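You operate a simulated robot arm through the tools that you are given. There is no shell and no other tool.

The job below is to be done with a simulated robot arm. You get a single attempt, and the scene is never put back.

JOB
Gauge cone 57 with the slide bar and put it in the tray the gauge names.
Fine: the cone stands in the ring; push the bar back; leave the other cones. Set down upright: what you pick out.

The check looks at the end state, three seconds after you hand in, the way a careful person would. Anything else that was tipped, shoved, dropped, spilled or broken makes it a failure.

ROBOT AND FRAMES
A 6-joint arm with a two-finger parallel gripper, fixed in place. Base frame: the origin is on the floor under the middle of its stand, x ahead of it, y to its left, z up; the work surface is at about z = 810. Units: mm, degrees, N and s.
With the tool pointing down near the work surface it reaches from about 380 to 880 mm from the base axis. Its first joint turns from -115.0 to 115.0 degrees. Payload 3.43 kg.
Tool frame: the origin (TCP) lies between the finger pads and is the grasp point; the fingertips stand 34 mm ahead of it; z points along the fingers, y is the line along which they close. Largest opening 128 mm; finger width 24, thickness 12; the body of the gripper, 48 by 130 mm, starts 96 mm behind the TCP.
Orientation is that of the tool frame in the base frame, as [roll, pitch, yaw] about the fixed x, y, z axes, in that order (R = Rz(yaw) Ry(pitch) Rx(roll)). With the fingers straight down and closing along the base's y, the tool's x points along the base's -x, its y along +y and its z along -z.

CONTROLS
- The arm moves only by the tool arm_command. Its argument "commands" is a list of rows, each a list of 2 entries, a list of its own where there are three numbers: the shift along the tool's x, y, z in mm, then the turn, a rotation vector about the tool's x, y, z in degrees. In form: [[[x, y, z], [rx, ry, rz]], ...]. A call has 1 to 20 rows; each row shifts and turns the commanded pose from where the row before left it, along the tool's axes as they then stand. "hand" is the closure, from 0 (fully open) to 1 (shut), set as the call begins (left out, the last holds). Each row takes 0.2 s and may step no farther than 50 mm and 8.6 degrees from the row before; otherwise, or with a gripper value out of range, the whole call is refused. A pose out of reach is approached as far as the arm can. The call stops where the force on the tool passes 50 N (or 10 N more than at its start, if that is more) or the arm is blocked; 0.2 s more then pass. The fingers move at their own pace (about 108 mm/s each) and stop on an object; they squeeze with about 45 N. The grip force told is the motor's: it shows also when the fingers shut on nothing. Time passes only in rows, and 0.2 s behind the last, so rows that do not move let the fingers close. It gives the time, the measured TCP pose, the force on the tool (base axes), the opening and the grip force at its end, in the units of the frame above (readings bear some noise), with the torque about the TCP (base axes, N m) and any sound that the robot's microphone picked up.
- Cameras (640 x 400 px; columns grow to the right, rows downward): "scene" is fixed at [218.4, -500.4, 1492.7]; the picture's right is [0.73, -0.69, 0.00], its down [-0.41, -0.43, -0.80] and it looks along [0.55, 0.58, -0.60] (base axes); focal length 324 px, centre (320, 200). "wrist" rides on the gripper at [76, -11, -160] in the tool frame; the picture's right is [0.15, 0.99, 0.00], its down [-0.88, 0.13, -0.46] and it looks along [-0.45, 0.07, 0.89] (tool axes); focal length 234 px, centre (320, 200). There is no depth. A picture from a camera that has moved, and an enlarged one, comes with that camera's place and axes in the base frame and with its lens.
- camera(camera): a new picture of that camera. It takes no simulated time.
- slide_trunk(by): moves the trunk up (or, below 0, down) by that many mm; the arm rides with it, the base frame stays. It gives what a move gives, with no picture.
- inspect(camera, box): a new picture of the part [left, top, right, bottom] of that camera's present view, enlarged. It takes no simulated time.
- finish_job(): hands the job in; it is judged then, once.

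Nothing tells you positions but the pictures and the camera data. Unless the task says otherwise, let go and move clear before handing in.

The tools are called as a command line: name --argument value ..., lists and objects as JSON in quotes. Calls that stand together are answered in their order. arm_command: Moves the arm, as the interface text tells. Its arguments: {"type":"object","properties":{"commands":{"type":"array"},"hand":{"type":"number"}},"required":["commands"]} The other tools are called the same way: slide_trunk (by) moves the trunk up or down; camera (camera) takes a picture; inspect (camera, box) takes an enlarged picture of a part of a camera's view; finish_job () hands the job in.

At the start:

```text
t: 0.0
ee_pos: [566.5, 29.5, 1237.4]
orientation: [179.9, 0.1, -179.9]
contact_force: [-0.3, 0.4, -0.6]
ft_torque: [-0.02, 0.06, 0.01]
gripper_width: 128.2
grasp_force: 0.2
trunk travel left (down, up): [-625.0, 165.0]
```

scene: 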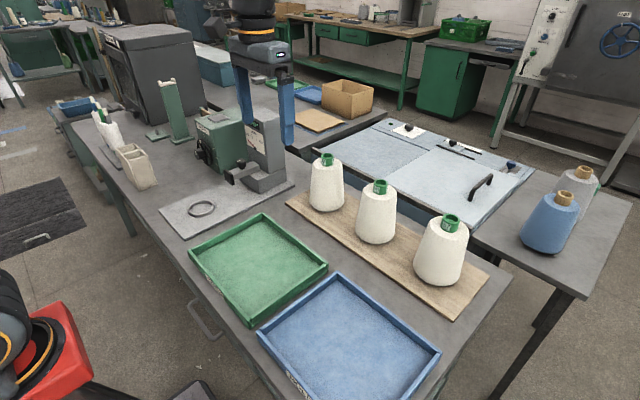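
wrist: 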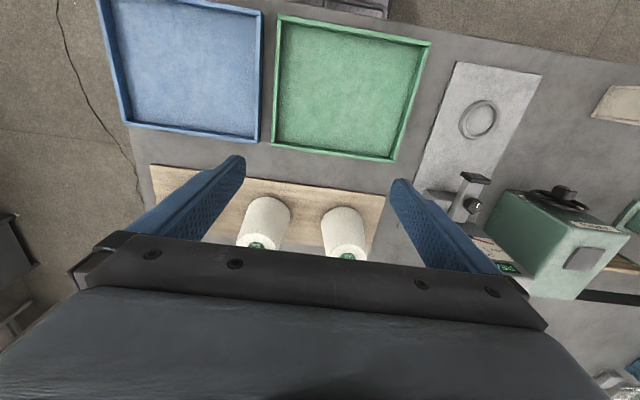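

I see three white yarn cones on a wooden board, a green and a blue tray, and a gauge with a ring and a slide bar. I'll look closer to find cone 57 and understand the gauge before I move anything.

inspect --camera "scene" --box '[290, 140, 490, 300]'

inspect --camera "scene" --box '[150, 90, 310, 240]'

inspect --camera "scene" --box '[170, 220, 450, 400]'

inspect --camera "wrist" --box '[400, 60, 640, 310]'

inspect --camera "wrist" --box '[140, 150, 400, 270]'

```text
2.50 times, centred on (390, 220) of scene
camera zoom: at [218.4, -500.4, 1492.7], right [0.73, -0.69, 0.0], down [-0.41, -0.43, -0.8], along [0.55, 0.58, -0.6], focal length 809 px, centre (145, 150)
```

zoom: 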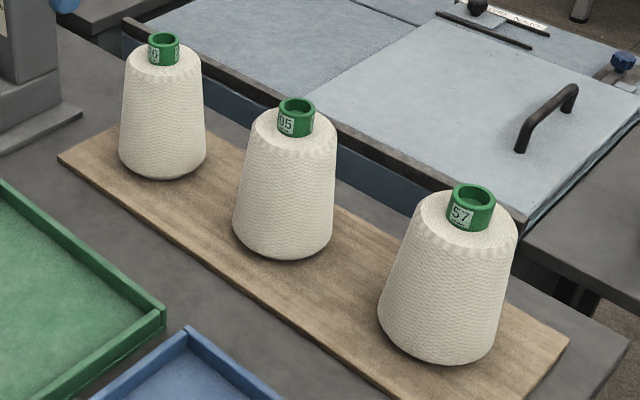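

```text
2.67 times, centred on (230, 165) of scene
camera zoom: at [218.4, -500.4, 1492.7], right [0.73, -0.69, 0.0], down [-0.41, -0.43, -0.8], along [0.55, 0.58, -0.6], focal length 863 px, centre (560, 293)
```

zoom: 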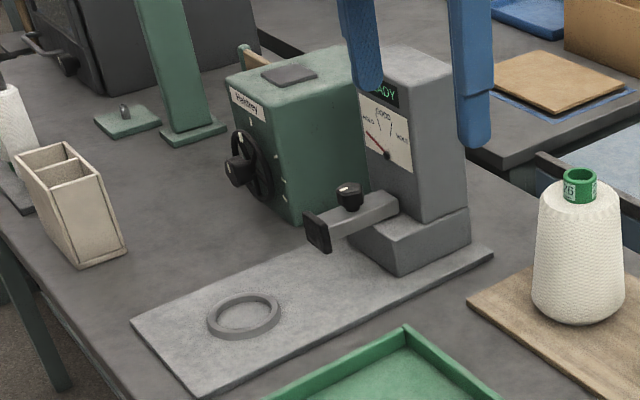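

```text
2.22 times, centred on (310, 310) of scene
camera zoom: at [218.4, -500.4, 1492.7], right [0.73, -0.69, 0.0], down [-0.41, -0.43, -0.8], along [0.55, 0.58, -0.6], focal length 719 px, centre (342, -44)
```

zoom: 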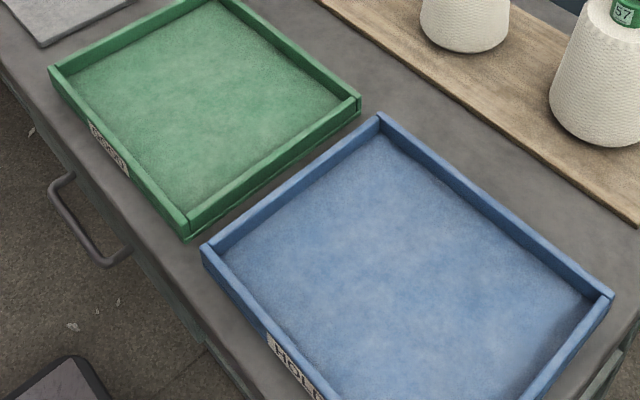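

```text
1.60 times, centred on (520, 185) of wrist
camera zoom: at [490.0, 18.2, 1397.0], right [-0.15, 0.99, 0.0], down [0.88, 0.13, 0.46], along [0.45, 0.07, -0.89], focal length 375 px, centre (0, 224)
```

zoom: 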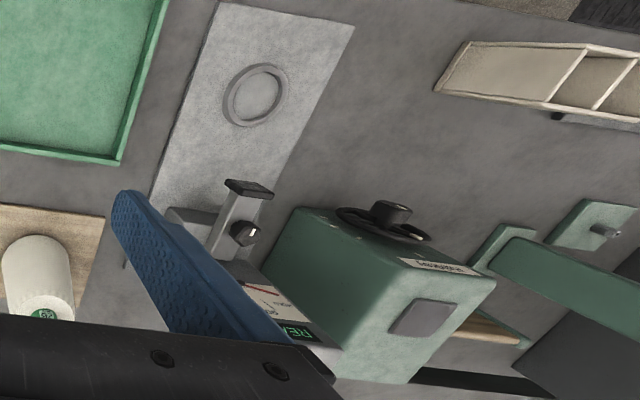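

```text
2.46 times, centred on (270, 210) of wrist
camera zoom: at [490.0, 18.2, 1397.0], right [-0.15, 0.99, 0.0], down [0.88, 0.13, 0.46], along [0.45, 0.07, -0.89], focal length 576 px, centre (443, 175)
```

zoom: 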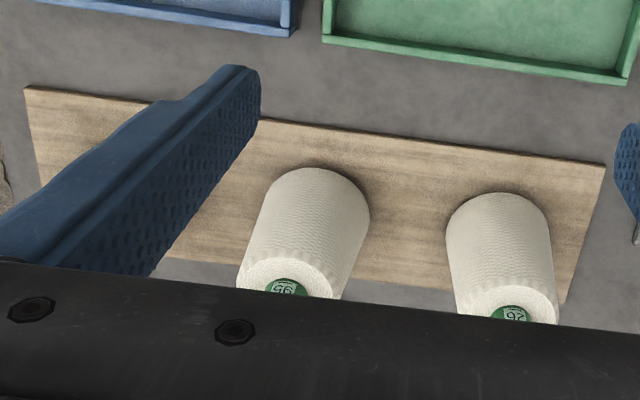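

Cone 57 is the one nearest the scene camera, at about (836, -297). The ring is near (513, 392), with the slide bar in front of the gauge face. I'll zoom in on the dial, the bar, cone 57's foot, the ring and the tray labels.

inspect --camera "scene" --box '[220, 100, 300, 150]'

inspect --camera "scene" --box '[215, 145, 295, 195]'

inspect --camera "scene" --box '[396, 205, 484, 290]'

inspect --camera "scene" --box '[160, 180, 240, 240]'

inspect --camera "scene" --box '[190, 250, 320, 400]'

```text
8.00 times, centred on (260, 125) of scene
camera zoom: at [218.4, -500.4, 1492.7], right [0.73, -0.69, 0.0], down [-0.41, -0.43, -0.8], along [0.55, 0.58, -0.6], focal length 2588 px, centre (800, 800)
```

zoom: 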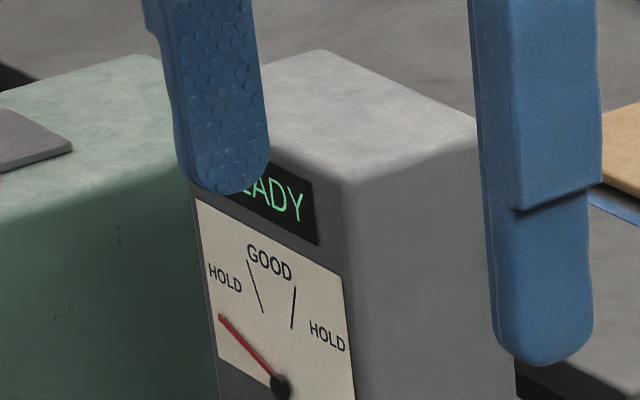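

```text
8.00 times, centred on (255, 170) of scene
camera zoom: at [218.4, -500.4, 1492.7], right [0.73, -0.69, 0.0], down [-0.41, -0.43, -0.8], along [0.55, 0.58, -0.6], focal length 2588 px, centre (840, 440)
```

zoom: 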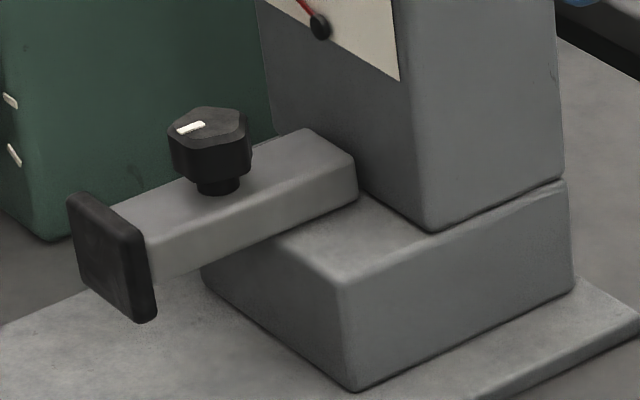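

```text
4.71 times, centred on (440, 248) of scene
camera zoom: at [218.4, -500.4, 1492.7], right [0.73, -0.69, 0.0], down [-0.41, -0.43, -0.8], along [0.55, 0.58, -0.6], focal length 1523 px, centre (-245, -24)
```

zoom: 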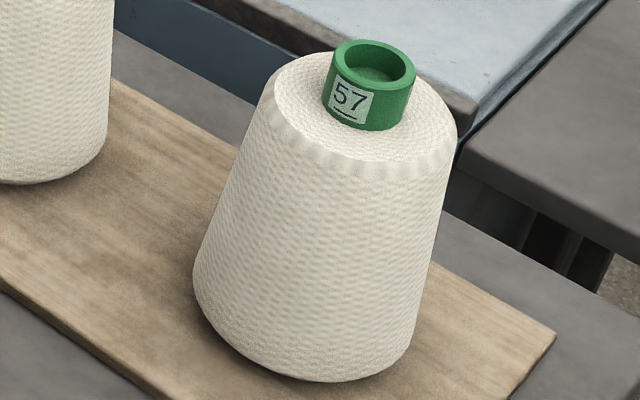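

```text
6.67 times, centred on (200, 210) of scene
camera zoom: at [218.4, -500.4, 1492.7], right [0.73, -0.69, 0.0], down [-0.41, -0.43, -0.8], along [0.55, 0.58, -0.6], focal length 2157 px, centre (1120, 133)
```

zoom: 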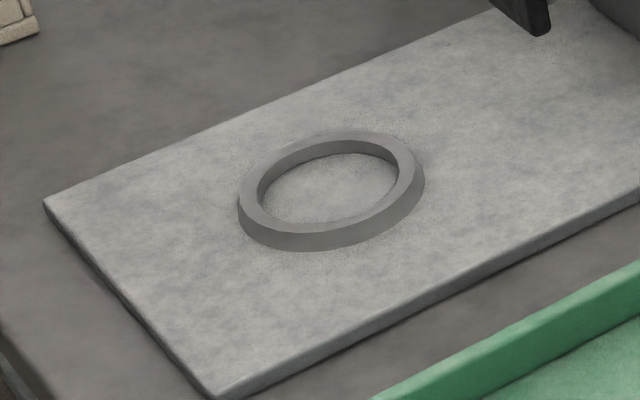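

```text
2.67 times, centred on (255, 325) of scene
camera zoom: at [218.4, -500.4, 1492.7], right [0.73, -0.69, 0.0], down [-0.41, -0.43, -0.8], along [0.55, 0.58, -0.6], focal length 863 px, centre (493, -133)
```

zoom: 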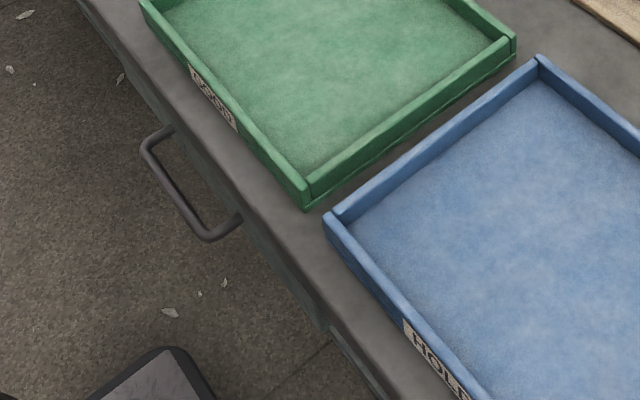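

All three cones stand upright on the board, and the dial reads HOLD | GOOD | HOLD with the display on READY. I'll move the open hand to a point above cone 57, well clear of it, to pin down its position.

arm_command --commands '[[[-23, -31.4, 8.7], [0, 0, 0]], [[-23, -31.4, 8.7], [0, 0, 0]], [[-23, -31.4, 8.7], [0, 0, 0]], [[-23, -31.4, 8.7], [0, 0, 0]], [[-23, -31.4, 8.7], [0, 0, 0]], [[-23, -31.4, 8.7], [0, 0, 0]], [[-23, -31.4, 8.7], [0, 0, 0]], [[-23, -31.4, 8.7], [0, 0, 0]], [[-23, -31.4, 8.7], [0, 0, 0]], [[-23, -31.4, 8.7], [0, 0, 0]], [[0, 0, 0], [0, 0, 0]], [[0, 0, 0], [0, 0, 0]]]' --hand 0

camera --camera "wrist"

camera --camera "scene"

```text
t: 2.6
ee_pos: [786.4, -280.3, 1145.9]
orientation: [180.0, 0.0, -180.0]
contact_force: [0.0, 0.4, -0.1]
ft_torque: [-0.04, 0.01, -0.01]
gripper_width: 128.0
grasp_force: 0.0
out of reach, approached as far as the arm can: row 10
trunk travel left (down, up): [-625.0, 165.0]
```

```text
taken
camera wrist: at [709.4, -291.3, 1305.9], right [-0.15, 0.99, 0.0], down [0.88, 0.13, 0.46], along [0.45, 0.07, -0.89], focal length 234 px, centre (320, 200)
```

wrist: 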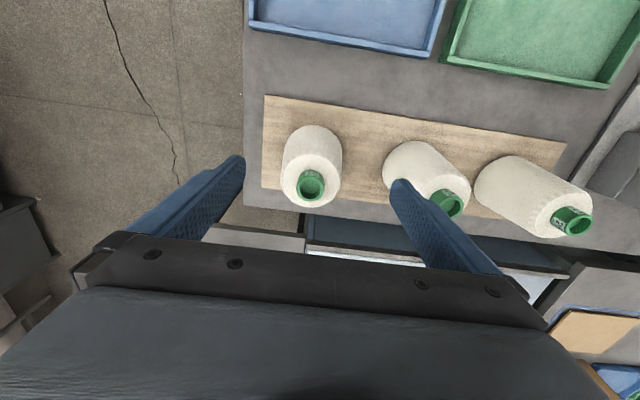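

```text
taken
```

scene: 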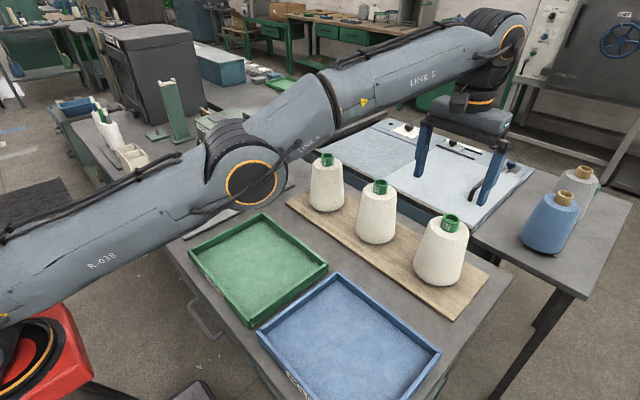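

The arm ran short of reach at this height. The shoulder sits low, so raising the trunk should help it reach cone 57's green tube, at about (834, -288) with its top near z 1009. I'll raise the trunk and check the view again.

slide_trunk --by 160

```text
t: 4.4
ee_pos: [742.7, -280.2, 1305.6]
orientation: [-179.9, 0.0, -180.0]
contact_force: [0.2, -0.7, -0.9]
ft_torque: [0.01, -0.02, -0.02]
gripper_width: 127.8
grasp_force: 0.0
trunk travel left (down, up): [-785.0, 5.0]
```

The trunk is up, and the hand now reads (743, -280, 1306). I'll come down and outward in small steps while keeping the fingertips above the cones.

arm_command --commands '[[[0, 0, 30], [0, 0, 0]], [[0, 0, 30], [0, 0, 0]], [[0, 0, 30], [0, 0, 0]], [[0, 0, 30], [0, 0, 0]], [[0, 0, 20], [0, 0, 0]], [[0, 0, 0], [0, 0, 0]], [[0, 0, 0], [0, 0, 0]]]'

camera --camera "wrist"

```text
t: 6.0
ee_pos: [742.4, -281.0, 1165.8]
orientation: [179.9, -0.1, 179.9]
contact_force: [1.5, -0.5, 0.3]
ft_torque: [-0.01, -0.01, 0.01]
gripper_width: 128.1
grasp_force: 0.1
trunk travel left (down, up): [-785.0, 5.0]
```

```text
taken
camera wrist: at [665.3, -292.1, 1325.5], right [-0.15, 0.99, 0.0], down [0.88, 0.13, 0.46], along [0.45, 0.07, -0.89], focal length 234 px, centre (320, 200)
```

wrist: 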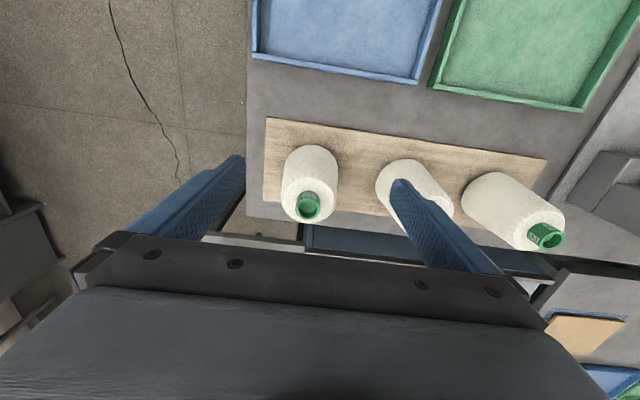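

The tube top of cone 57 sits close to the line of sight through the TCP. I'll enlarge this view and then close in.

inspect --camera "wrist" --box '[260, 140, 356, 230]'

arm_command --commands '[[[-20, 0, 15], [0, 0, 0]], [[-20, 0, 15], [0, 0, 0]], [[-20, 0, 15], [0, 0, 0]], [[0, 0, 15], [0, 0, 0]], [[0, 0, 0], [0, 0, 0]], [[0, 0, 0], [0, 0, 0]]]'

inspect --camera "wrist" --box '[240, 110, 400, 230]'

camera --camera "scene"

```text
4.44 times, centred on (308, 185) of wrist
camera zoom: at [665.3, -292.1, 1325.5], right [-0.15, 0.99, 0.0], down [0.88, 0.13, 0.46], along [0.45, 0.07, -0.89], focal length 1041 px, centre (373, 267)
```

zoom: 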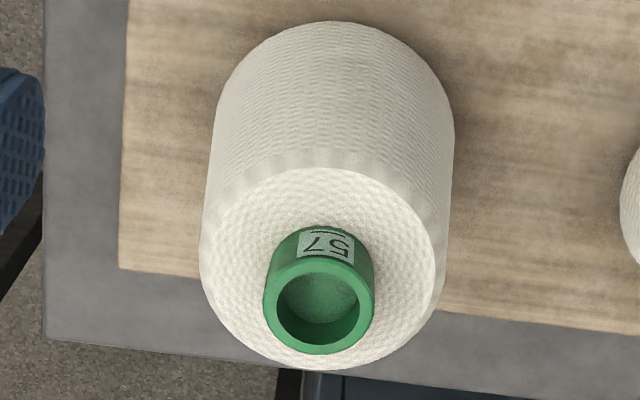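

```text
t: 7.4
ee_pos: [787.2, -278.9, 1112.0]
orientation: [180.0, 0.0, 179.9]
contact_force: [0.6, 0.0, -0.2]
ft_torque: [-0.02, 0.0, -0.01]
gripper_width: 127.7
grasp_force: 0.0
out of reach, approached as far as the arm can: row 3
trunk travel left (down, up): [-785.0, 5.0]
```

```text
3.33 times, centred on (320, 170) of wrist
camera zoom: at [710.0, -290.2, 1271.7], right [-0.15, 0.99, 0.0], down [0.88, 0.13, 0.46], along [0.45, 0.07, -0.89], focal length 781 px, centre (320, 300)
```

zoom: 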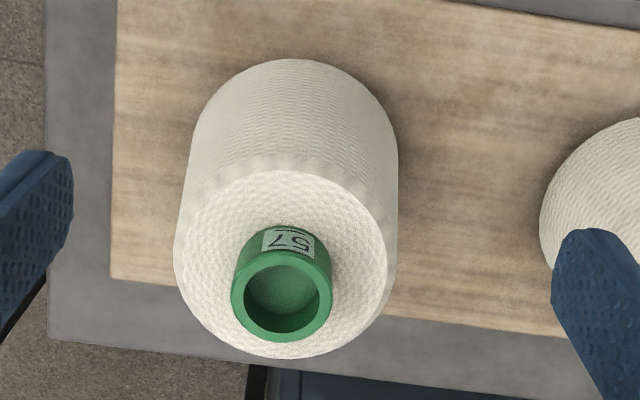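

```text
taken
```

scene: 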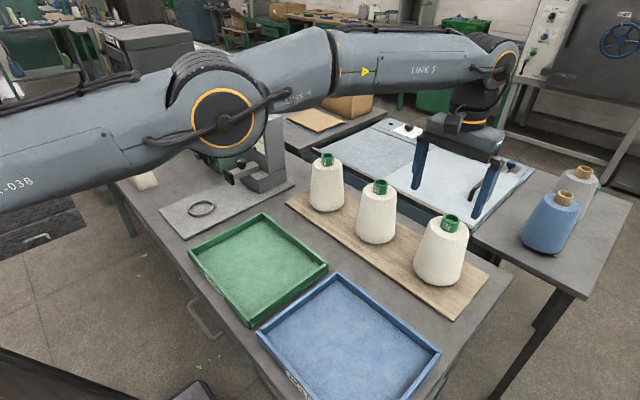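

Cone 57's tube is at roughly (844, -286) with its top near z 1003, so it's right at the edge of reach with the tool vertical. I'll back off a little, tilt the fingers outward about the closing axis to gain reach, and see what pose I get.

arm_command --commands '[[[30, 0, 0], [0, 0, 0]], [[20, 0, 0], [0, 0, 0]], [[0, 0, 0], [0, 0, 0]], [[0, 0, 0], [0, 0, 0]]]'

```text
t: 8.4
ee_pos: [736.5, -278.8, 1111.3]
orientation: [180.0, 0.1, -180.0]
contact_force: [-0.2, 0.0, 0.0]
ft_torque: [0.03, 0.0, 0.02]
gripper_width: 127.8
grasp_force: 0.1
trunk travel left (down, up): [-785.0, 5.0]
```

The commanded pose follows the reached pose, which helps. Now I'll tilt the fingers 17° outward and go forward at this safe height to test reach.

arm_command --commands '[[[0, 0, 0], [0, -8.6, 0]], [[0, 0, 0], [0, -8.6, 0]], [[0, 0, 0], [0, 0, 0]], [[-19.1, -2, 5.9], [0, 0, 0]], [[-19.1, -2, 5.9], [0, 0, 0]], [[-19.1, -2, 5.9], [0, 0, 0]], [[-19.1, 0, 5.9], [0, 0, 0]], [[0, 0, 0], [0, 0, 0]], [[0, 0, 0], [0, 0, 0]]]'

camera --camera "wrist"

camera --camera "scene"

```text
t: 10.4
ee_pos: [818.1, -284.3, 1111.2]
orientation: [-180.0, 17.2, -180.0]
contact_force: [-0.4, 0.4, 0.7]
ft_torque: [0.01, -0.01, -0.04]
gripper_width: 128.1
grasp_force: 0.0
trunk travel left (down, up): [-785.0, 5.0]
```

```text
taken
camera wrist: at [696.4, -295.7, 1242.1], right [-0.14, 0.99, -0.04], down [0.71, 0.13, 0.7], along [0.69, 0.07, -0.72], focal length 234 px, centre (320, 200)
```

wrist: 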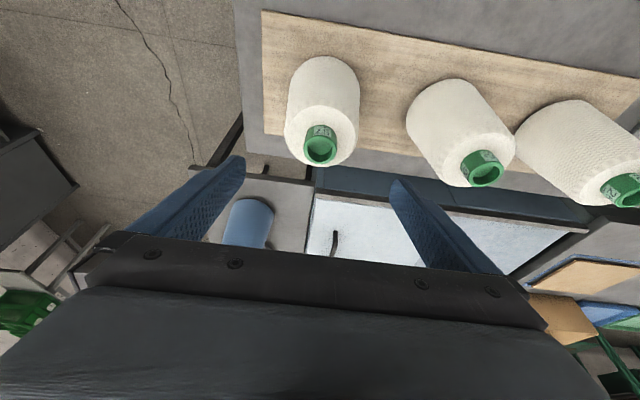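

```text
taken
```

scene: 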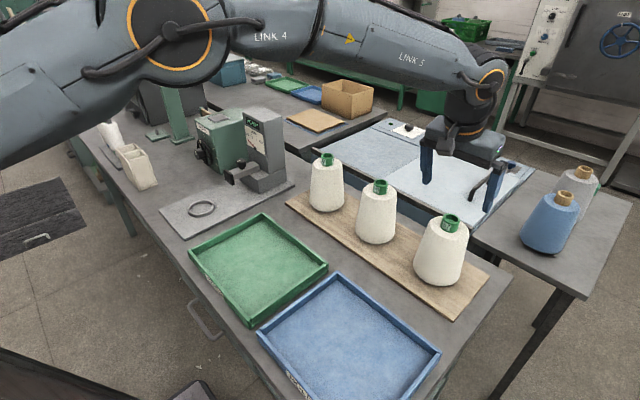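

The 17° tilt gives the reach I need. I'll zoom in from here to refine the tube's position and height.

inspect --camera "wrist" --box '[270, 50, 380, 180]'

inspect --camera "scene" --box '[410, 120, 520, 290]'

inspect --camera "scene" --box '[420, 200, 480, 240]'

```text
3.08 times, centred on (325, 115) of wrist
camera zoom: at [696.4, -295.7, 1242.1], right [-0.14, 0.99, -0.04], down [0.71, 0.13, 0.7], along [0.69, 0.07, -0.72], focal length 720 px, centre (305, 462)
```

zoom: 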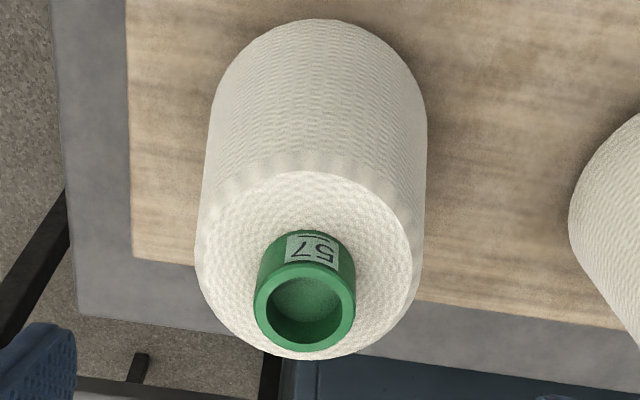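

```text
2.35 times, centred on (465, 205) of scene
camera zoom: at [218.4, -500.4, 1492.7], right [0.73, -0.69, 0.0], down [-0.41, -0.43, -0.8], along [0.55, 0.58, -0.6], focal length 761 px, centre (-21, 188)
```

zoom: 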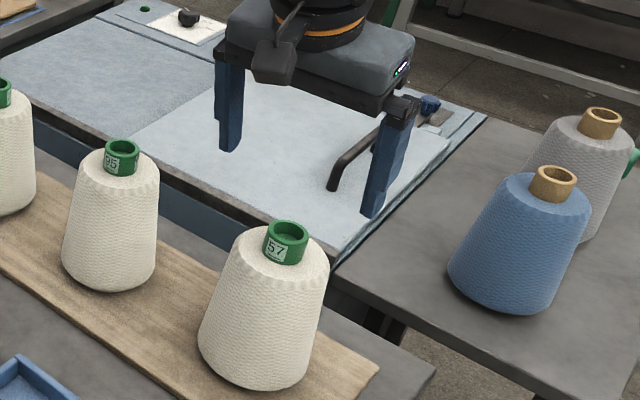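

```text
10.00 times, centred on (450, 220) of scene
camera zoom: at [218.4, -500.4, 1492.7], right [0.73, -0.69, 0.0], down [-0.41, -0.43, -0.8], along [0.55, 0.58, -0.6], focal length 3235 px, centre (-980, 0)
```

zoom: 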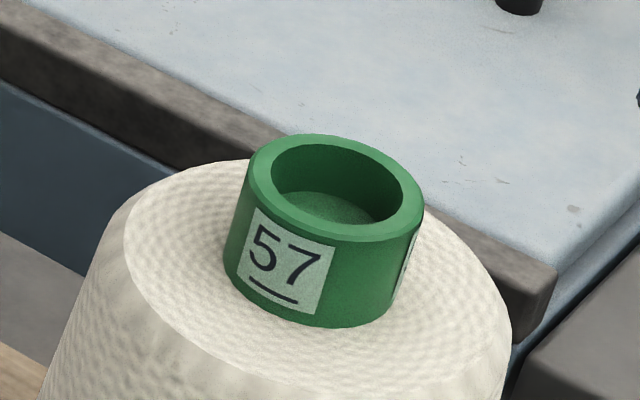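

The tube is about 40 mm across, centred near (849, -285.5), with its top near z 997 and the yarn shoulder near z 967. I'll move over it and go partway down with the hand open, then look again before committing.

arm_command --commands '[[[-2.2, -0.3, 21.6], [0, 0, 0]], [[-2.2, -0.3, 21.6], [0, 0, 0]], [[-2.2, -0.4, 21.6], [0, 0, 0]], [[0, 0, 0], [0, 0, 0]], [[0, 0, 0], [0, 0, 0]]]' --hand 0

camera --camera "wrist"

inspect --camera "scene" --box '[410, 140, 520, 290]'

```text
t: 11.6
ee_pos: [842.7, -287.8, 1051.6]
orientation: [-180.0, 17.2, -179.9]
contact_force: [0.7, -0.1, 0.6]
ft_torque: [0.01, 0.0, -0.04]
gripper_width: 127.9
grasp_force: 0.0
trunk travel left (down, up): [-785.0, 5.0]
```

```text
taken
camera wrist: at [721.7, -297.2, 1182.2], right [-0.14, 0.99, -0.04], down [0.71, 0.13, 0.7], along [0.69, 0.07, -0.72], focal length 234 px, centre (320, 200)
```

wrist: 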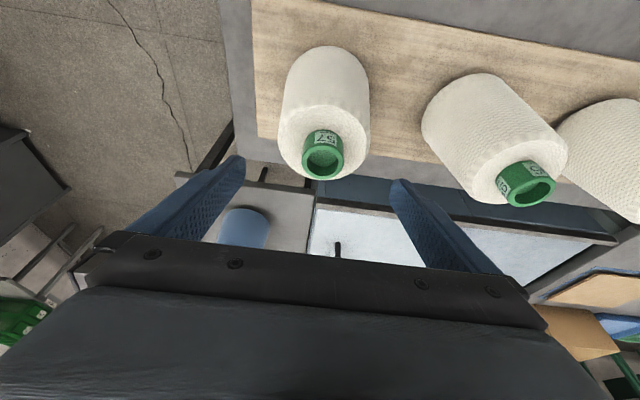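

```text
2.67 times, centred on (465, 215) of scene
camera zoom: at [218.4, -500.4, 1492.7], right [0.73, -0.69, 0.0], down [-0.41, -0.43, -0.8], along [0.55, 0.58, -0.6], focal length 863 px, centre (-67, 160)
```

zoom: 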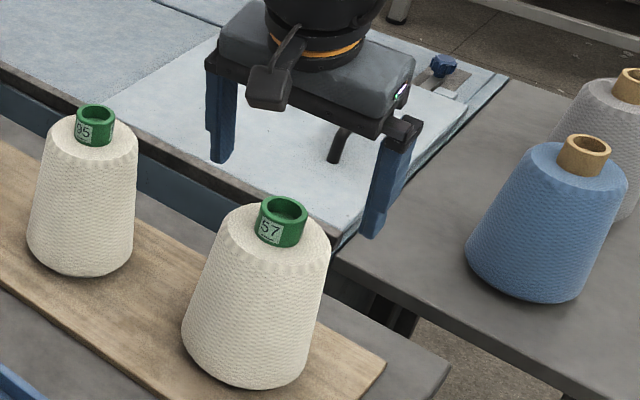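

Fingers, tube and predicted positions agree to within a few mm. I'll check once more up close before lowering.

inspect --camera "wrist" --box '[270, 110, 380, 190]'

inspect --camera "scene" --box '[420, 190, 490, 240]'

```text
5.00 times, centred on (325, 150) of wrist
camera zoom: at [721.7, -297.2, 1182.2], right [-0.14, 0.99, -0.04], down [0.71, 0.13, 0.7], along [0.69, 0.07, -0.72], focal length 1171 px, centre (295, 450)
```

zoom: 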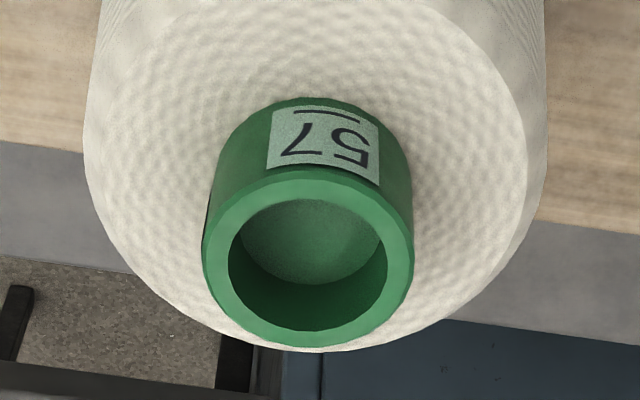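

```text
8.00 times, centred on (455, 215) of scene
camera zoom: at [218.4, -500.4, 1492.7], right [0.73, -0.69, 0.0], down [-0.41, -0.43, -0.8], along [0.55, 0.58, -0.6], focal length 2588 px, centre (-760, 80)
```

zoom: 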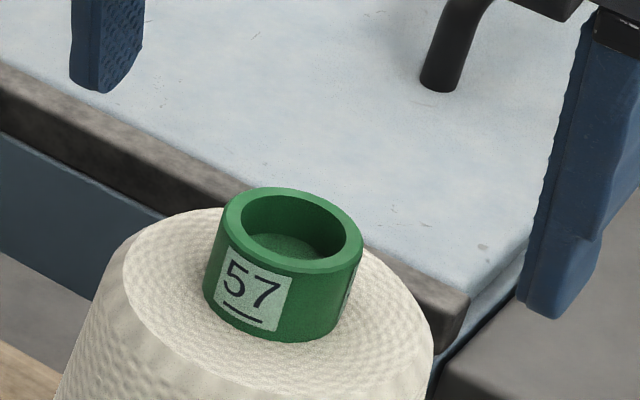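

The two wrist views and the scene view agree on the tube: centre (849, -285), top z 996.5, 40 mm across. I'll lower so the fingertips sit just above the yarn shoulder.

arm_command --commands '[[[4.05, 0.4, 14.4], [0, 0, 0]], [[4.05, 0.4, 14.4], [0, 0, 0]], [[4.05, 0.4, 14.4], [0, 0, 0]], [[0, 0, 0], [0, 0, 0]], [[0, 0, 0], [0, 0, 0]]]' --hand 0

camera --camera "wrist"

inspect --camera "scene" --box '[420, 180, 500, 240]'

```text
t: 12.8
ee_pos: [843.8, -285.1, 1007.0]
orientation: [179.8, 17.2, -179.9]
contact_force: [0.0, 0.1, -0.5]
ft_torque: [-0.02, -0.01, 0.0]
gripper_width: 128.0
grasp_force: 0.0
trunk travel left (down, up): [-785.0, 5.0]
```

```text
taken
camera wrist: at [723.4, -295.7, 1137.8], right [-0.14, 0.99, -0.04], down [0.71, 0.13, 0.7], along [0.69, 0.07, -0.72], focal length 234 px, centre (320, 200)
```

wrist: 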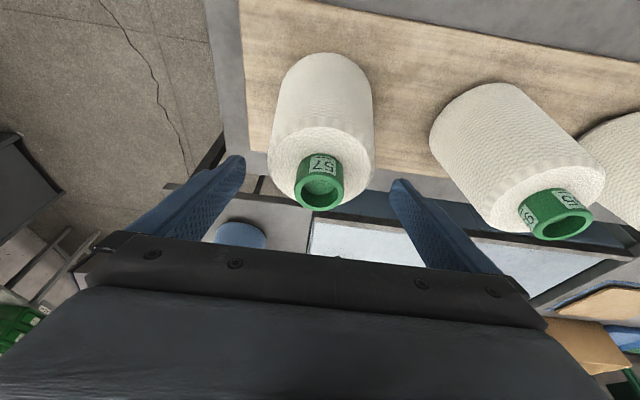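

```text
6.67 times, centred on (460, 210) of scene
camera zoom: at [218.4, -500.4, 1492.7], right [0.73, -0.69, 0.0], down [-0.41, -0.43, -0.8], along [0.55, 0.58, -0.6], focal length 2157 px, centre (-613, 133)
```

zoom: 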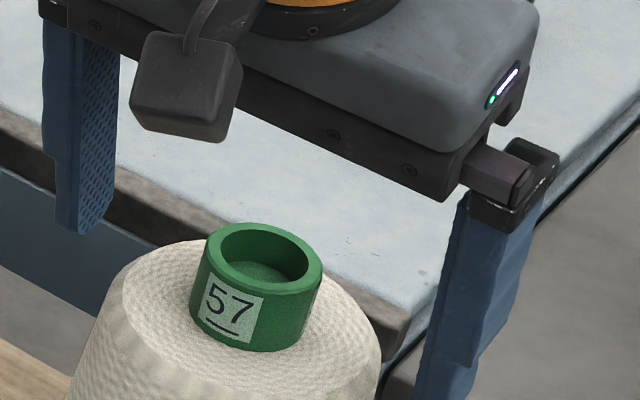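

The fingers straddle the tube evenly, with the tips just above the yarn. Closing on the tube now.

arm_command --commands '[[[0, 0, 0], [0, 0, 0]], [[0, 0, 0], [0, 0, 0]], [[0, 0, 0], [0, 0, 0]], [[0, 0, 0], [0, 0, 0]], [[0, 0, 0], [0, 0, 0]]]' --hand 1

camera --camera "wrist"

inspect --camera "scene" --box '[400, 160, 500, 290]'

```text
t: 14.0
ee_pos: [844.6, -286.0, 1006.6]
orientation: [180.0, 17.2, -180.0]
contact_force: [-0.5, -0.3, -0.2]
ft_torque: [0.0, 0.0, -0.01]
gripper_width: 93.1
grasp_force: 45.3
trunk travel left (down, up): [-785.0, 5.0]
```

```text
taken
camera wrist: at [723.4, -295.8, 1137.9], right [-0.14, 0.99, -0.04], down [0.71, 0.13, 0.7], along [0.69, 0.07, -0.72], focal length 234 px, centre (320, 200)
```

wrist: 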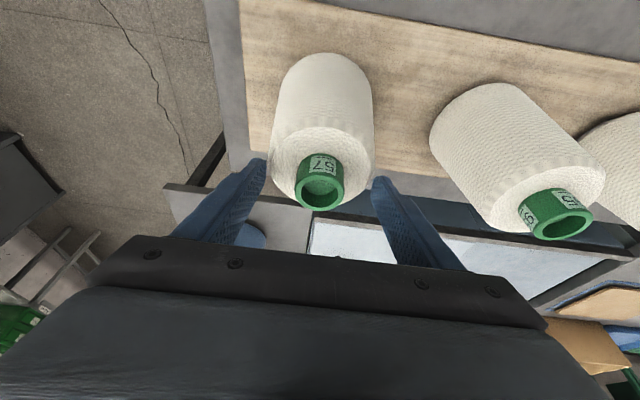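

```text
3.08 times, centred on (450, 225) of scene
camera zoom: at [218.4, -500.4, 1492.7], right [0.73, -0.69, 0.0], down [-0.41, -0.43, -0.8], along [0.55, 0.58, -0.6], focal length 996 px, centre (-80, 123)
```

zoom: 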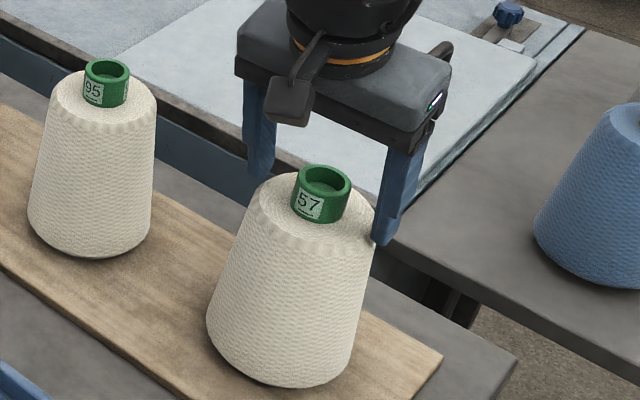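

The fingers stopped at 93 mm, on the yarn shoulder instead of the tube, so the shoulder is a little higher than I judged. The cone hasn't moved. I'll open, rise 8 mm and close on the tube alone.

arm_command --commands '[[[0, 0, 0], [0, 0, 0]], [[0, 0, 0], [0, 0, 0]], [[0, 0, 0], [0, 0, 0]]]' --hand 0

arm_command --commands '[[[-0.9, 0, -8.1], [0, 0, 0]], [[0, 0, 0], [0, 0, 0]], [[0, 0, 0], [0, 0, 0]]]' --hand 0

arm_command --commands '[[[0, 0, 0], [0, 0, 0]], [[0, 0, 0], [0, 0, 0]], [[0, 0, 0], [0, 0, 0]], [[0, 0, 0], [0, 0, 0]], [[0, 0, 0], [0, 0, 0]]]' --hand 1

camera --camera "wrist"

inspect --camera "scene" --box '[400, 160, 500, 290]'

```text
t: 14.8
ee_pos: [844.5, -284.9, 1007.4]
orientation: [-180.0, 17.2, -179.9]
contact_force: [-0.2, -0.3, 0.4]
ft_torque: [-0.04, -0.04, 0.0]
gripper_width: 128.0
grasp_force: 0.0
trunk travel left (down, up): [-785.0, 5.0]
```

```text
t: 15.6
ee_pos: [842.8, -284.2, 1015.1]
orientation: [-180.0, 17.2, 179.9]
contact_force: [0.0, 0.0, 0.0]
ft_torque: [-0.01, 0.0, -0.01]
gripper_width: 128.0
grasp_force: 0.0
trunk travel left (down, up): [-785.0, 5.0]
```

```text
t: 16.8
ee_pos: [842.6, -284.3, 1014.6]
orientation: [-180.0, 17.1, -180.0]
contact_force: [0.5, -0.8, -0.1]
ft_torque: [-0.05, -0.01, -0.02]
gripper_width: 39.0
grasp_force: 45.1
trunk travel left (down, up): [-785.0, 5.0]
```

```text
taken
camera wrist: at [722.1, -295.9, 1145.9], right [-0.14, 0.99, -0.04], down [0.71, 0.13, 0.7], along [0.69, 0.07, -0.72], focal length 234 px, centre (320, 200)
```

wrist: 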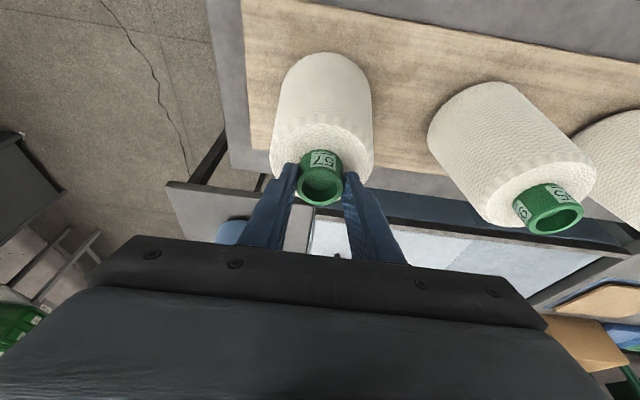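

```text
3.08 times, centred on (450, 225) of scene
camera zoom: at [218.4, -500.4, 1492.7], right [0.73, -0.69, 0.0], down [-0.41, -0.43, -0.8], along [0.55, 0.58, -0.6], focal length 996 px, centre (-80, 123)
```

zoom: 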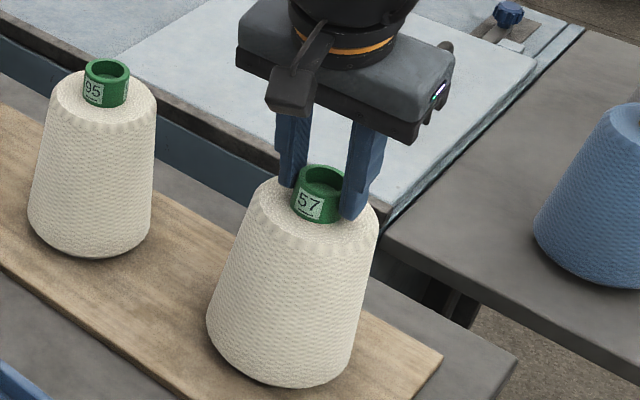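

The hand is now on the green tube at 39 mm with 45 N. I'll lift it 10 mm and check the weight and the hold.

arm_command --commands '[[[-0.9, 0, -2.9], [0, 0, 0]], [[-0.9, 0, -2.9], [0, 0, 0]], [[-1.2, 0, -3.8], [0, 0, 0]], [[0, 0, 0], [0, 0, 0]], [[0, 0, 0], [0, 0, 0]]]'

inspect --camera "scene" --box '[400, 160, 500, 290]'

camera --camera "wrist"

```text
t: 18.0
ee_pos: [843.0, -284.7, 1024.7]
orientation: [-179.9, 17.1, 180.0]
contact_force: [-0.1, -0.8, -4.6]
ft_torque: [-0.05, 0.0, 0.0]
gripper_width: 39.0
grasp_force: 45.0
trunk travel left (down, up): [-785.0, 5.0]
```

```text
3.08 times, centred on (450, 225) of scene
camera zoom: at [218.4, -500.4, 1492.7], right [0.73, -0.69, 0.0], down [-0.41, -0.43, -0.8], along [0.55, 0.58, -0.6], focal length 996 px, centre (-80, 123)
```

zoom: 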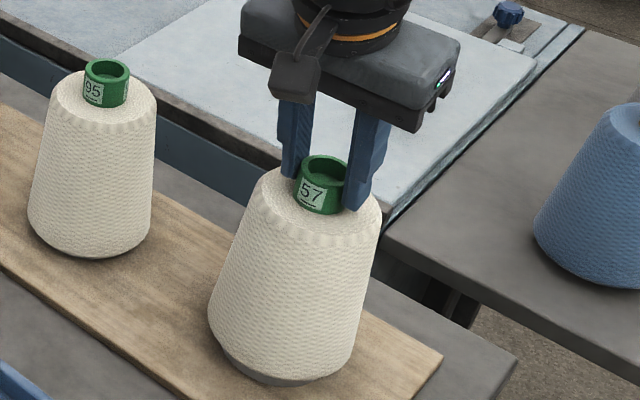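

```text
taken
camera wrist: at [721.7, -295.9, 1155.8], right [-0.14, 0.99, -0.04], down [0.71, 0.13, 0.7], along [0.69, 0.07, -0.72], focal length 234 px, centre (320, 200)
```

wrist: 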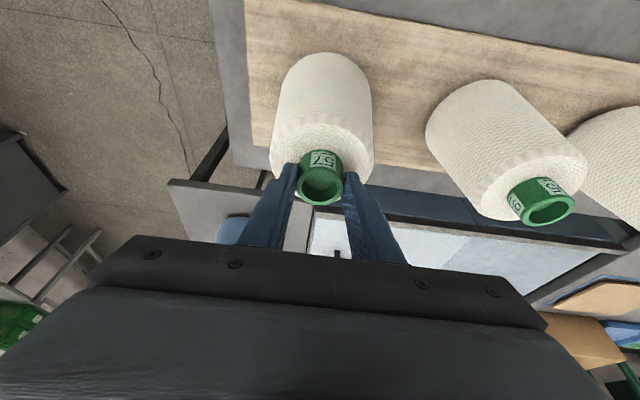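

The cone is hanging securely. It weighs about 4.6 N and there is a gap under its base. I'll lift it diagonally up and back towards the robot, away from the other cones, and look at its underside edge.

arm_command --commands '[[[-2.9, 0, -9.6], [0, 0, 0]], [[-2.9, 0, -9.6], [0, 0, 0]], [[9.9, 0, -18.8], [0, 0, 0]], [[9.9, 0, -18.8], [0, 0, 0]], [[9.9, 0, -18.8], [0, 0, 0]], [[9.9, 0, -18.8], [0, 0, 0]], [[9.9, 0, -18.8], [0, 0, 0]], [[0, 0, 0], [0, 0, 0]], [[0, 0, 0], [0, 0, 0]]]'

camera --camera "scene"

inspect --camera "scene" --box '[360, 120, 500, 260]'

```text
t: 20.0
ee_pos: [766.1, -284.1, 1120.1]
orientation: [-180.0, 17.2, -179.9]
contact_force: [0.4, -0.6, -0.2]
ft_torque: [-0.02, 0.02, 0.02]
gripper_width: 0.1
grasp_force: 33.6
trunk travel left (down, up): [-785.0, 5.0]
```

```text
taken
```

scene: 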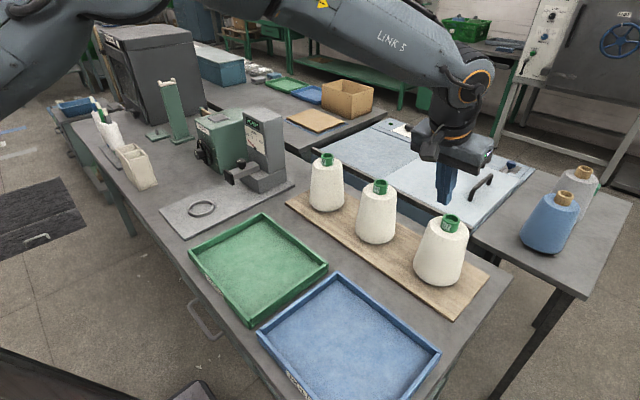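

```text
2.86 times, centred on (430, 190) of scene
camera zoom: at [218.4, -500.4, 1492.7], right [0.73, -0.69, 0.0], down [-0.41, -0.43, -0.8], along [0.55, 0.58, -0.6], focal length 924 px, centre (6, 229)
```

zoom: 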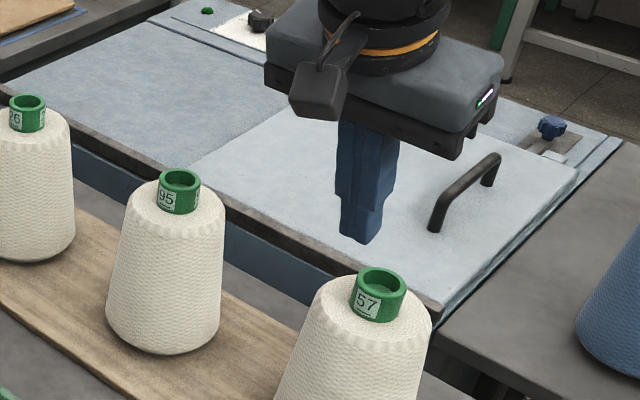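

The cone slipped out of the fingers on the faster part of the lift. It dropped back onto the board and is still standing upright near its old spot. I'll check its exact position and how it's standing before trying again.

camera --camera "wrist"

inspect --camera "scene" --box '[420, 200, 480, 240]'

inspect --camera "scene" --box '[396, 205, 484, 290]'

```text
taken
camera wrist: at [646.0, -295.6, 1251.1], right [-0.14, 0.99, -0.04], down [0.71, 0.13, 0.7], along [0.69, 0.07, -0.72], focal length 234 px, centre (320, 200)
```

wrist: 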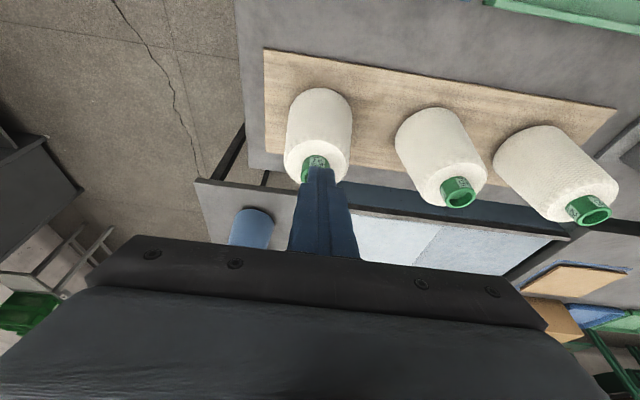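

```text
10.00 times, centred on (450, 220) of scene
camera zoom: at [218.4, -500.4, 1492.7], right [0.73, -0.69, 0.0], down [-0.41, -0.43, -0.8], along [0.55, 0.58, -0.6], focal length 3235 px, centre (-980, 0)
```

zoom: 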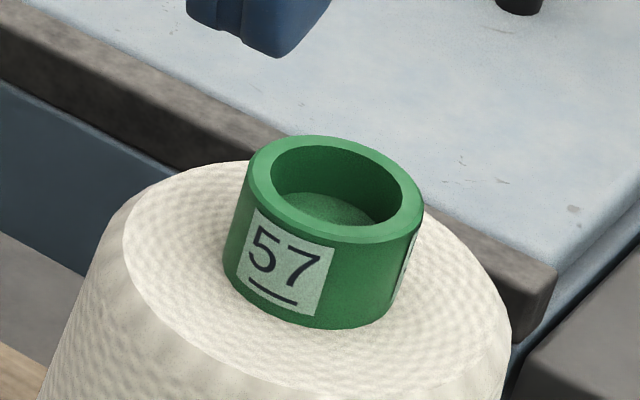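

```text
4.71 times, centred on (440, 248) of scene
camera zoom: at [218.4, -500.4, 1492.7], right [0.73, -0.69, 0.0], down [-0.41, -0.43, -0.8], along [0.55, 0.58, -0.6], focal length 1523 px, centre (-245, -24)
```

zoom: 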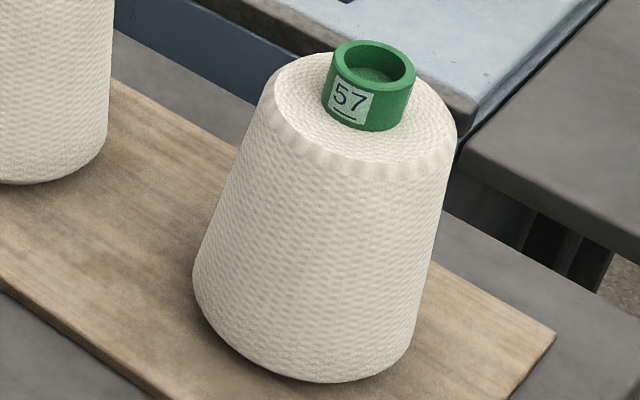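

Cone 57 is back at exactly its original spot, upright and undisturbed. I'll look at the fingertip shape to understand why the tube slipped.

inspect --camera "scene" --box '[420, 150, 480, 210]'

inspect --camera "wrist" --box '[270, 150, 370, 260]'

```text
6.67 times, centred on (450, 180) of scene
camera zoom: at [218.4, -500.4, 1492.7], right [0.73, -0.69, 0.0], down [-0.41, -0.43, -0.8], along [0.55, 0.58, -0.6], focal length 2157 px, centre (-547, 333)
```

zoom: 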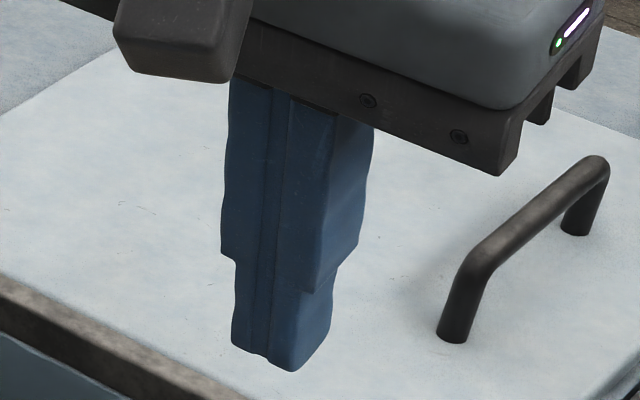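

```text
3.64 times, centred on (320, 205) of wrist
camera zoom: at [646.0, -295.6, 1251.1], right [-0.14, 0.99, -0.04], down [0.71, 0.13, 0.7], along [0.69, 0.07, -0.72], focal length 852 px, centre (320, 182)
```

zoom: 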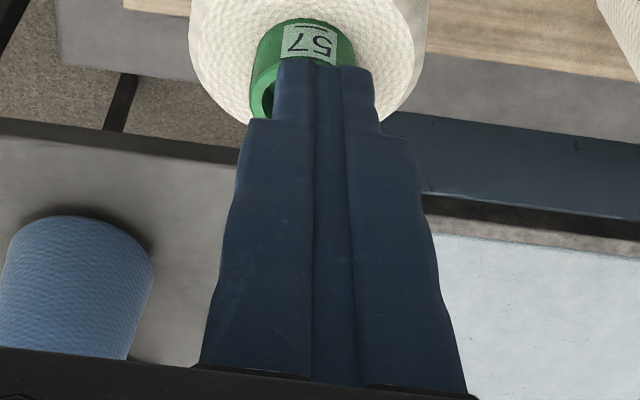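

The pads look flat right to the tips, so I want more overlap on the tube and gentler motion. I'll return over the cone with the hand open, along the same clear path.

arm_command --commands '[[[0, 0, 0], [0, 0, 0]], [[0, 0, 0], [0, 0, 0]], [[0, 0, 0], [0, 0, 0]], [[0, 0, 0], [0, 0, 0]]]' --hand 0

arm_command --commands '[[[-14.3, 0, 4.4], [0, 0, 0]], [[-14.3, 0, 4.4], [0, 0, 0]], [[-14.3, 0, 4.4], [0, 0, 0]], [[-14.3, 0, 4.4], [0, 0, 0]], [[-14.3, 0, 4.4], [0, 0, 0]], [[0, 0, 0], [0, 0, 0]], [[0, 0, 0], [0, 0, 0]]]' --hand 0

```text
t: 21.0
ee_pos: [766.8, -284.3, 1120.3]
orientation: [179.9, 17.2, 179.9]
contact_force: [-0.1, 0.5, 0.3]
ft_torque: [0.03, 0.02, -0.01]
gripper_width: 128.0
grasp_force: 0.0
trunk travel left (down, up): [-785.0, 5.0]
```

```text
t: 22.6
ee_pos: [842.4, -285.0, 1120.8]
orientation: [-180.0, 17.1, 179.9]
contact_force: [0.8, 0.3, 0.6]
ft_torque: [0.03, -0.04, -0.02]
gripper_width: 127.8
grasp_force: 0.1
trunk travel left (down, up): [-785.0, 5.0]
```

I'm above the cone again. I'll half-close to about 64 mm so the tips stay inside the yarn's top face, then feel for the yarn top and use the most tube height I can.

arm_command --commands '[[[6.2, 0, 20], [0, 0, 0]], [[6.2, 0, 20], [0, 0, 0]], [[6.2, 0, 20], [0, 0, 0]], [[6.2, 0, 20], [0, 0, 0]], [[6.2, 0, 20], [0, 0, 0]], [[0, 0, 0], [0, 0, 0]], [[0, 0, 0], [0, 0, 0]]]' --hand 0.5

inspect --camera "scene" --box '[420, 180, 490, 240]'

camera --camera "wrist"

```text
t: 24.2
ee_pos: [841.7, -284.2, 1016.3]
orientation: [-180.0, 17.2, -180.0]
contact_force: [0.7, -0.2, 0.5]
ft_torque: [-0.03, 0.0, 0.0]
gripper_width: 63.9
grasp_force: 0.1
trunk travel left (down, up): [-785.0, 5.0]
```

```text
6.67 times, centred on (455, 210) of scene
camera zoom: at [218.4, -500.4, 1492.7], right [0.73, -0.69, 0.0], down [-0.41, -0.43, -0.8], along [0.55, 0.58, -0.6], focal length 2157 px, centre (-580, 133)
```

zoom: 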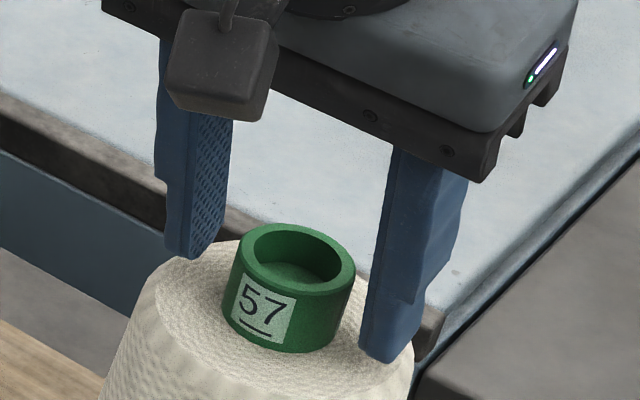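

```text
taken
camera wrist: at [721.2, -295.6, 1146.1], right [-0.14, 0.99, -0.04], down [0.71, 0.13, 0.7], along [0.69, 0.07, -0.72], focal length 234 px, centre (320, 200)
```

wrist: 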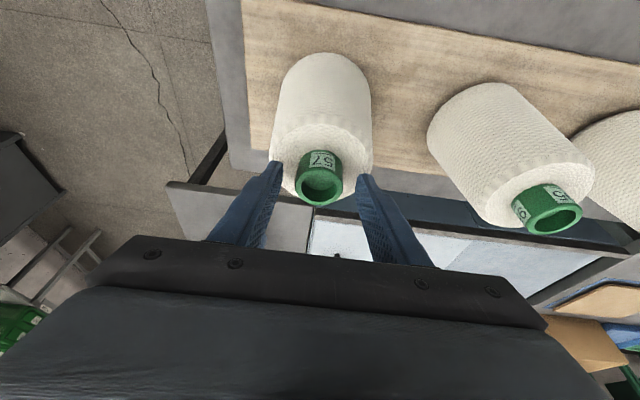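

The tips hover just above the yarn face on either side of the tube. I'll lower in small steps and watch the force.

arm_command --commands '[[[0.3, 0, 0.96], [0, 0, 0]], [[0.3, 0, 0.96], [0, 0, 0]], [[0.3, 0, 0.96], [0, 0, 0]], [[0, 0, 0], [0, 0, 0]]]'

arm_command --commands '[[[0.3, 0, 0.96], [0, 0, 0]], [[0, 0, 0], [0, 0, 0]]]'

arm_command --commands '[[[0.3, 0, 0.96], [0, 0, 0]], [[0, 0, 0], [0, 0, 0]]]'

arm_command --commands '[[[0.3, 0, 0.96], [0, 0, 0]], [[0, 0, 0], [0, 0, 0]]]'

```text
t: 25.2
ee_pos: [842.0, -284.4, 1012.1]
orientation: [-180.0, 17.2, -180.0]
contact_force: [-0.6, 0.2, -0.1]
ft_torque: [0.02, -0.01, 0.03]
gripper_width: 64.0
grasp_force: 0.0
trunk travel left (down, up): [-785.0, 5.0]
```

```text
t: 25.8
ee_pos: [842.2, -284.5, 1011.8]
orientation: [179.9, 17.2, -180.0]
contact_force: [-0.6, 0.6, -0.4]
ft_torque: [0.01, 0.01, 0.0]
gripper_width: 63.7
grasp_force: 0.2
trunk travel left (down, up): [-785.0, 5.0]
```

```text
t: 26.4
ee_pos: [842.6, -284.0, 1011.3]
orientation: [180.0, 17.2, -180.0]
contact_force: [-0.3, -0.5, -0.2]
ft_torque: [-0.01, 0.01, -0.01]
gripper_width: 64.2
grasp_force: 0.0
trunk travel left (down, up): [-785.0, 5.0]
```

```text
t: 27.0
ee_pos: [842.7, -284.2, 1009.4]
orientation: [179.9, 17.1, 180.0]
contact_force: [-0.8, 0.2, 1.3]
ft_torque: [0.01, 0.06, 0.01]
gripper_width: 63.9
grasp_force: 0.2
trunk travel left (down, up): [-785.0, 5.0]
```

arm_command --commands '[[[0.3, 0, 0.96], [0, 0, 0]], [[0, 0, 0], [0, 0, 0]]]'

```text
t: 27.6
ee_pos: [842.2, -284.0, 1010.6]
orientation: [-180.0, 17.3, -179.8]
contact_force: [-1.4, 0.9, 6.7]
ft_torque: [0.17, 0.06, 0.02]
gripper_width: 64.2
grasp_force: 0.0
trunk travel left (down, up): [-785.0, 5.0]
```

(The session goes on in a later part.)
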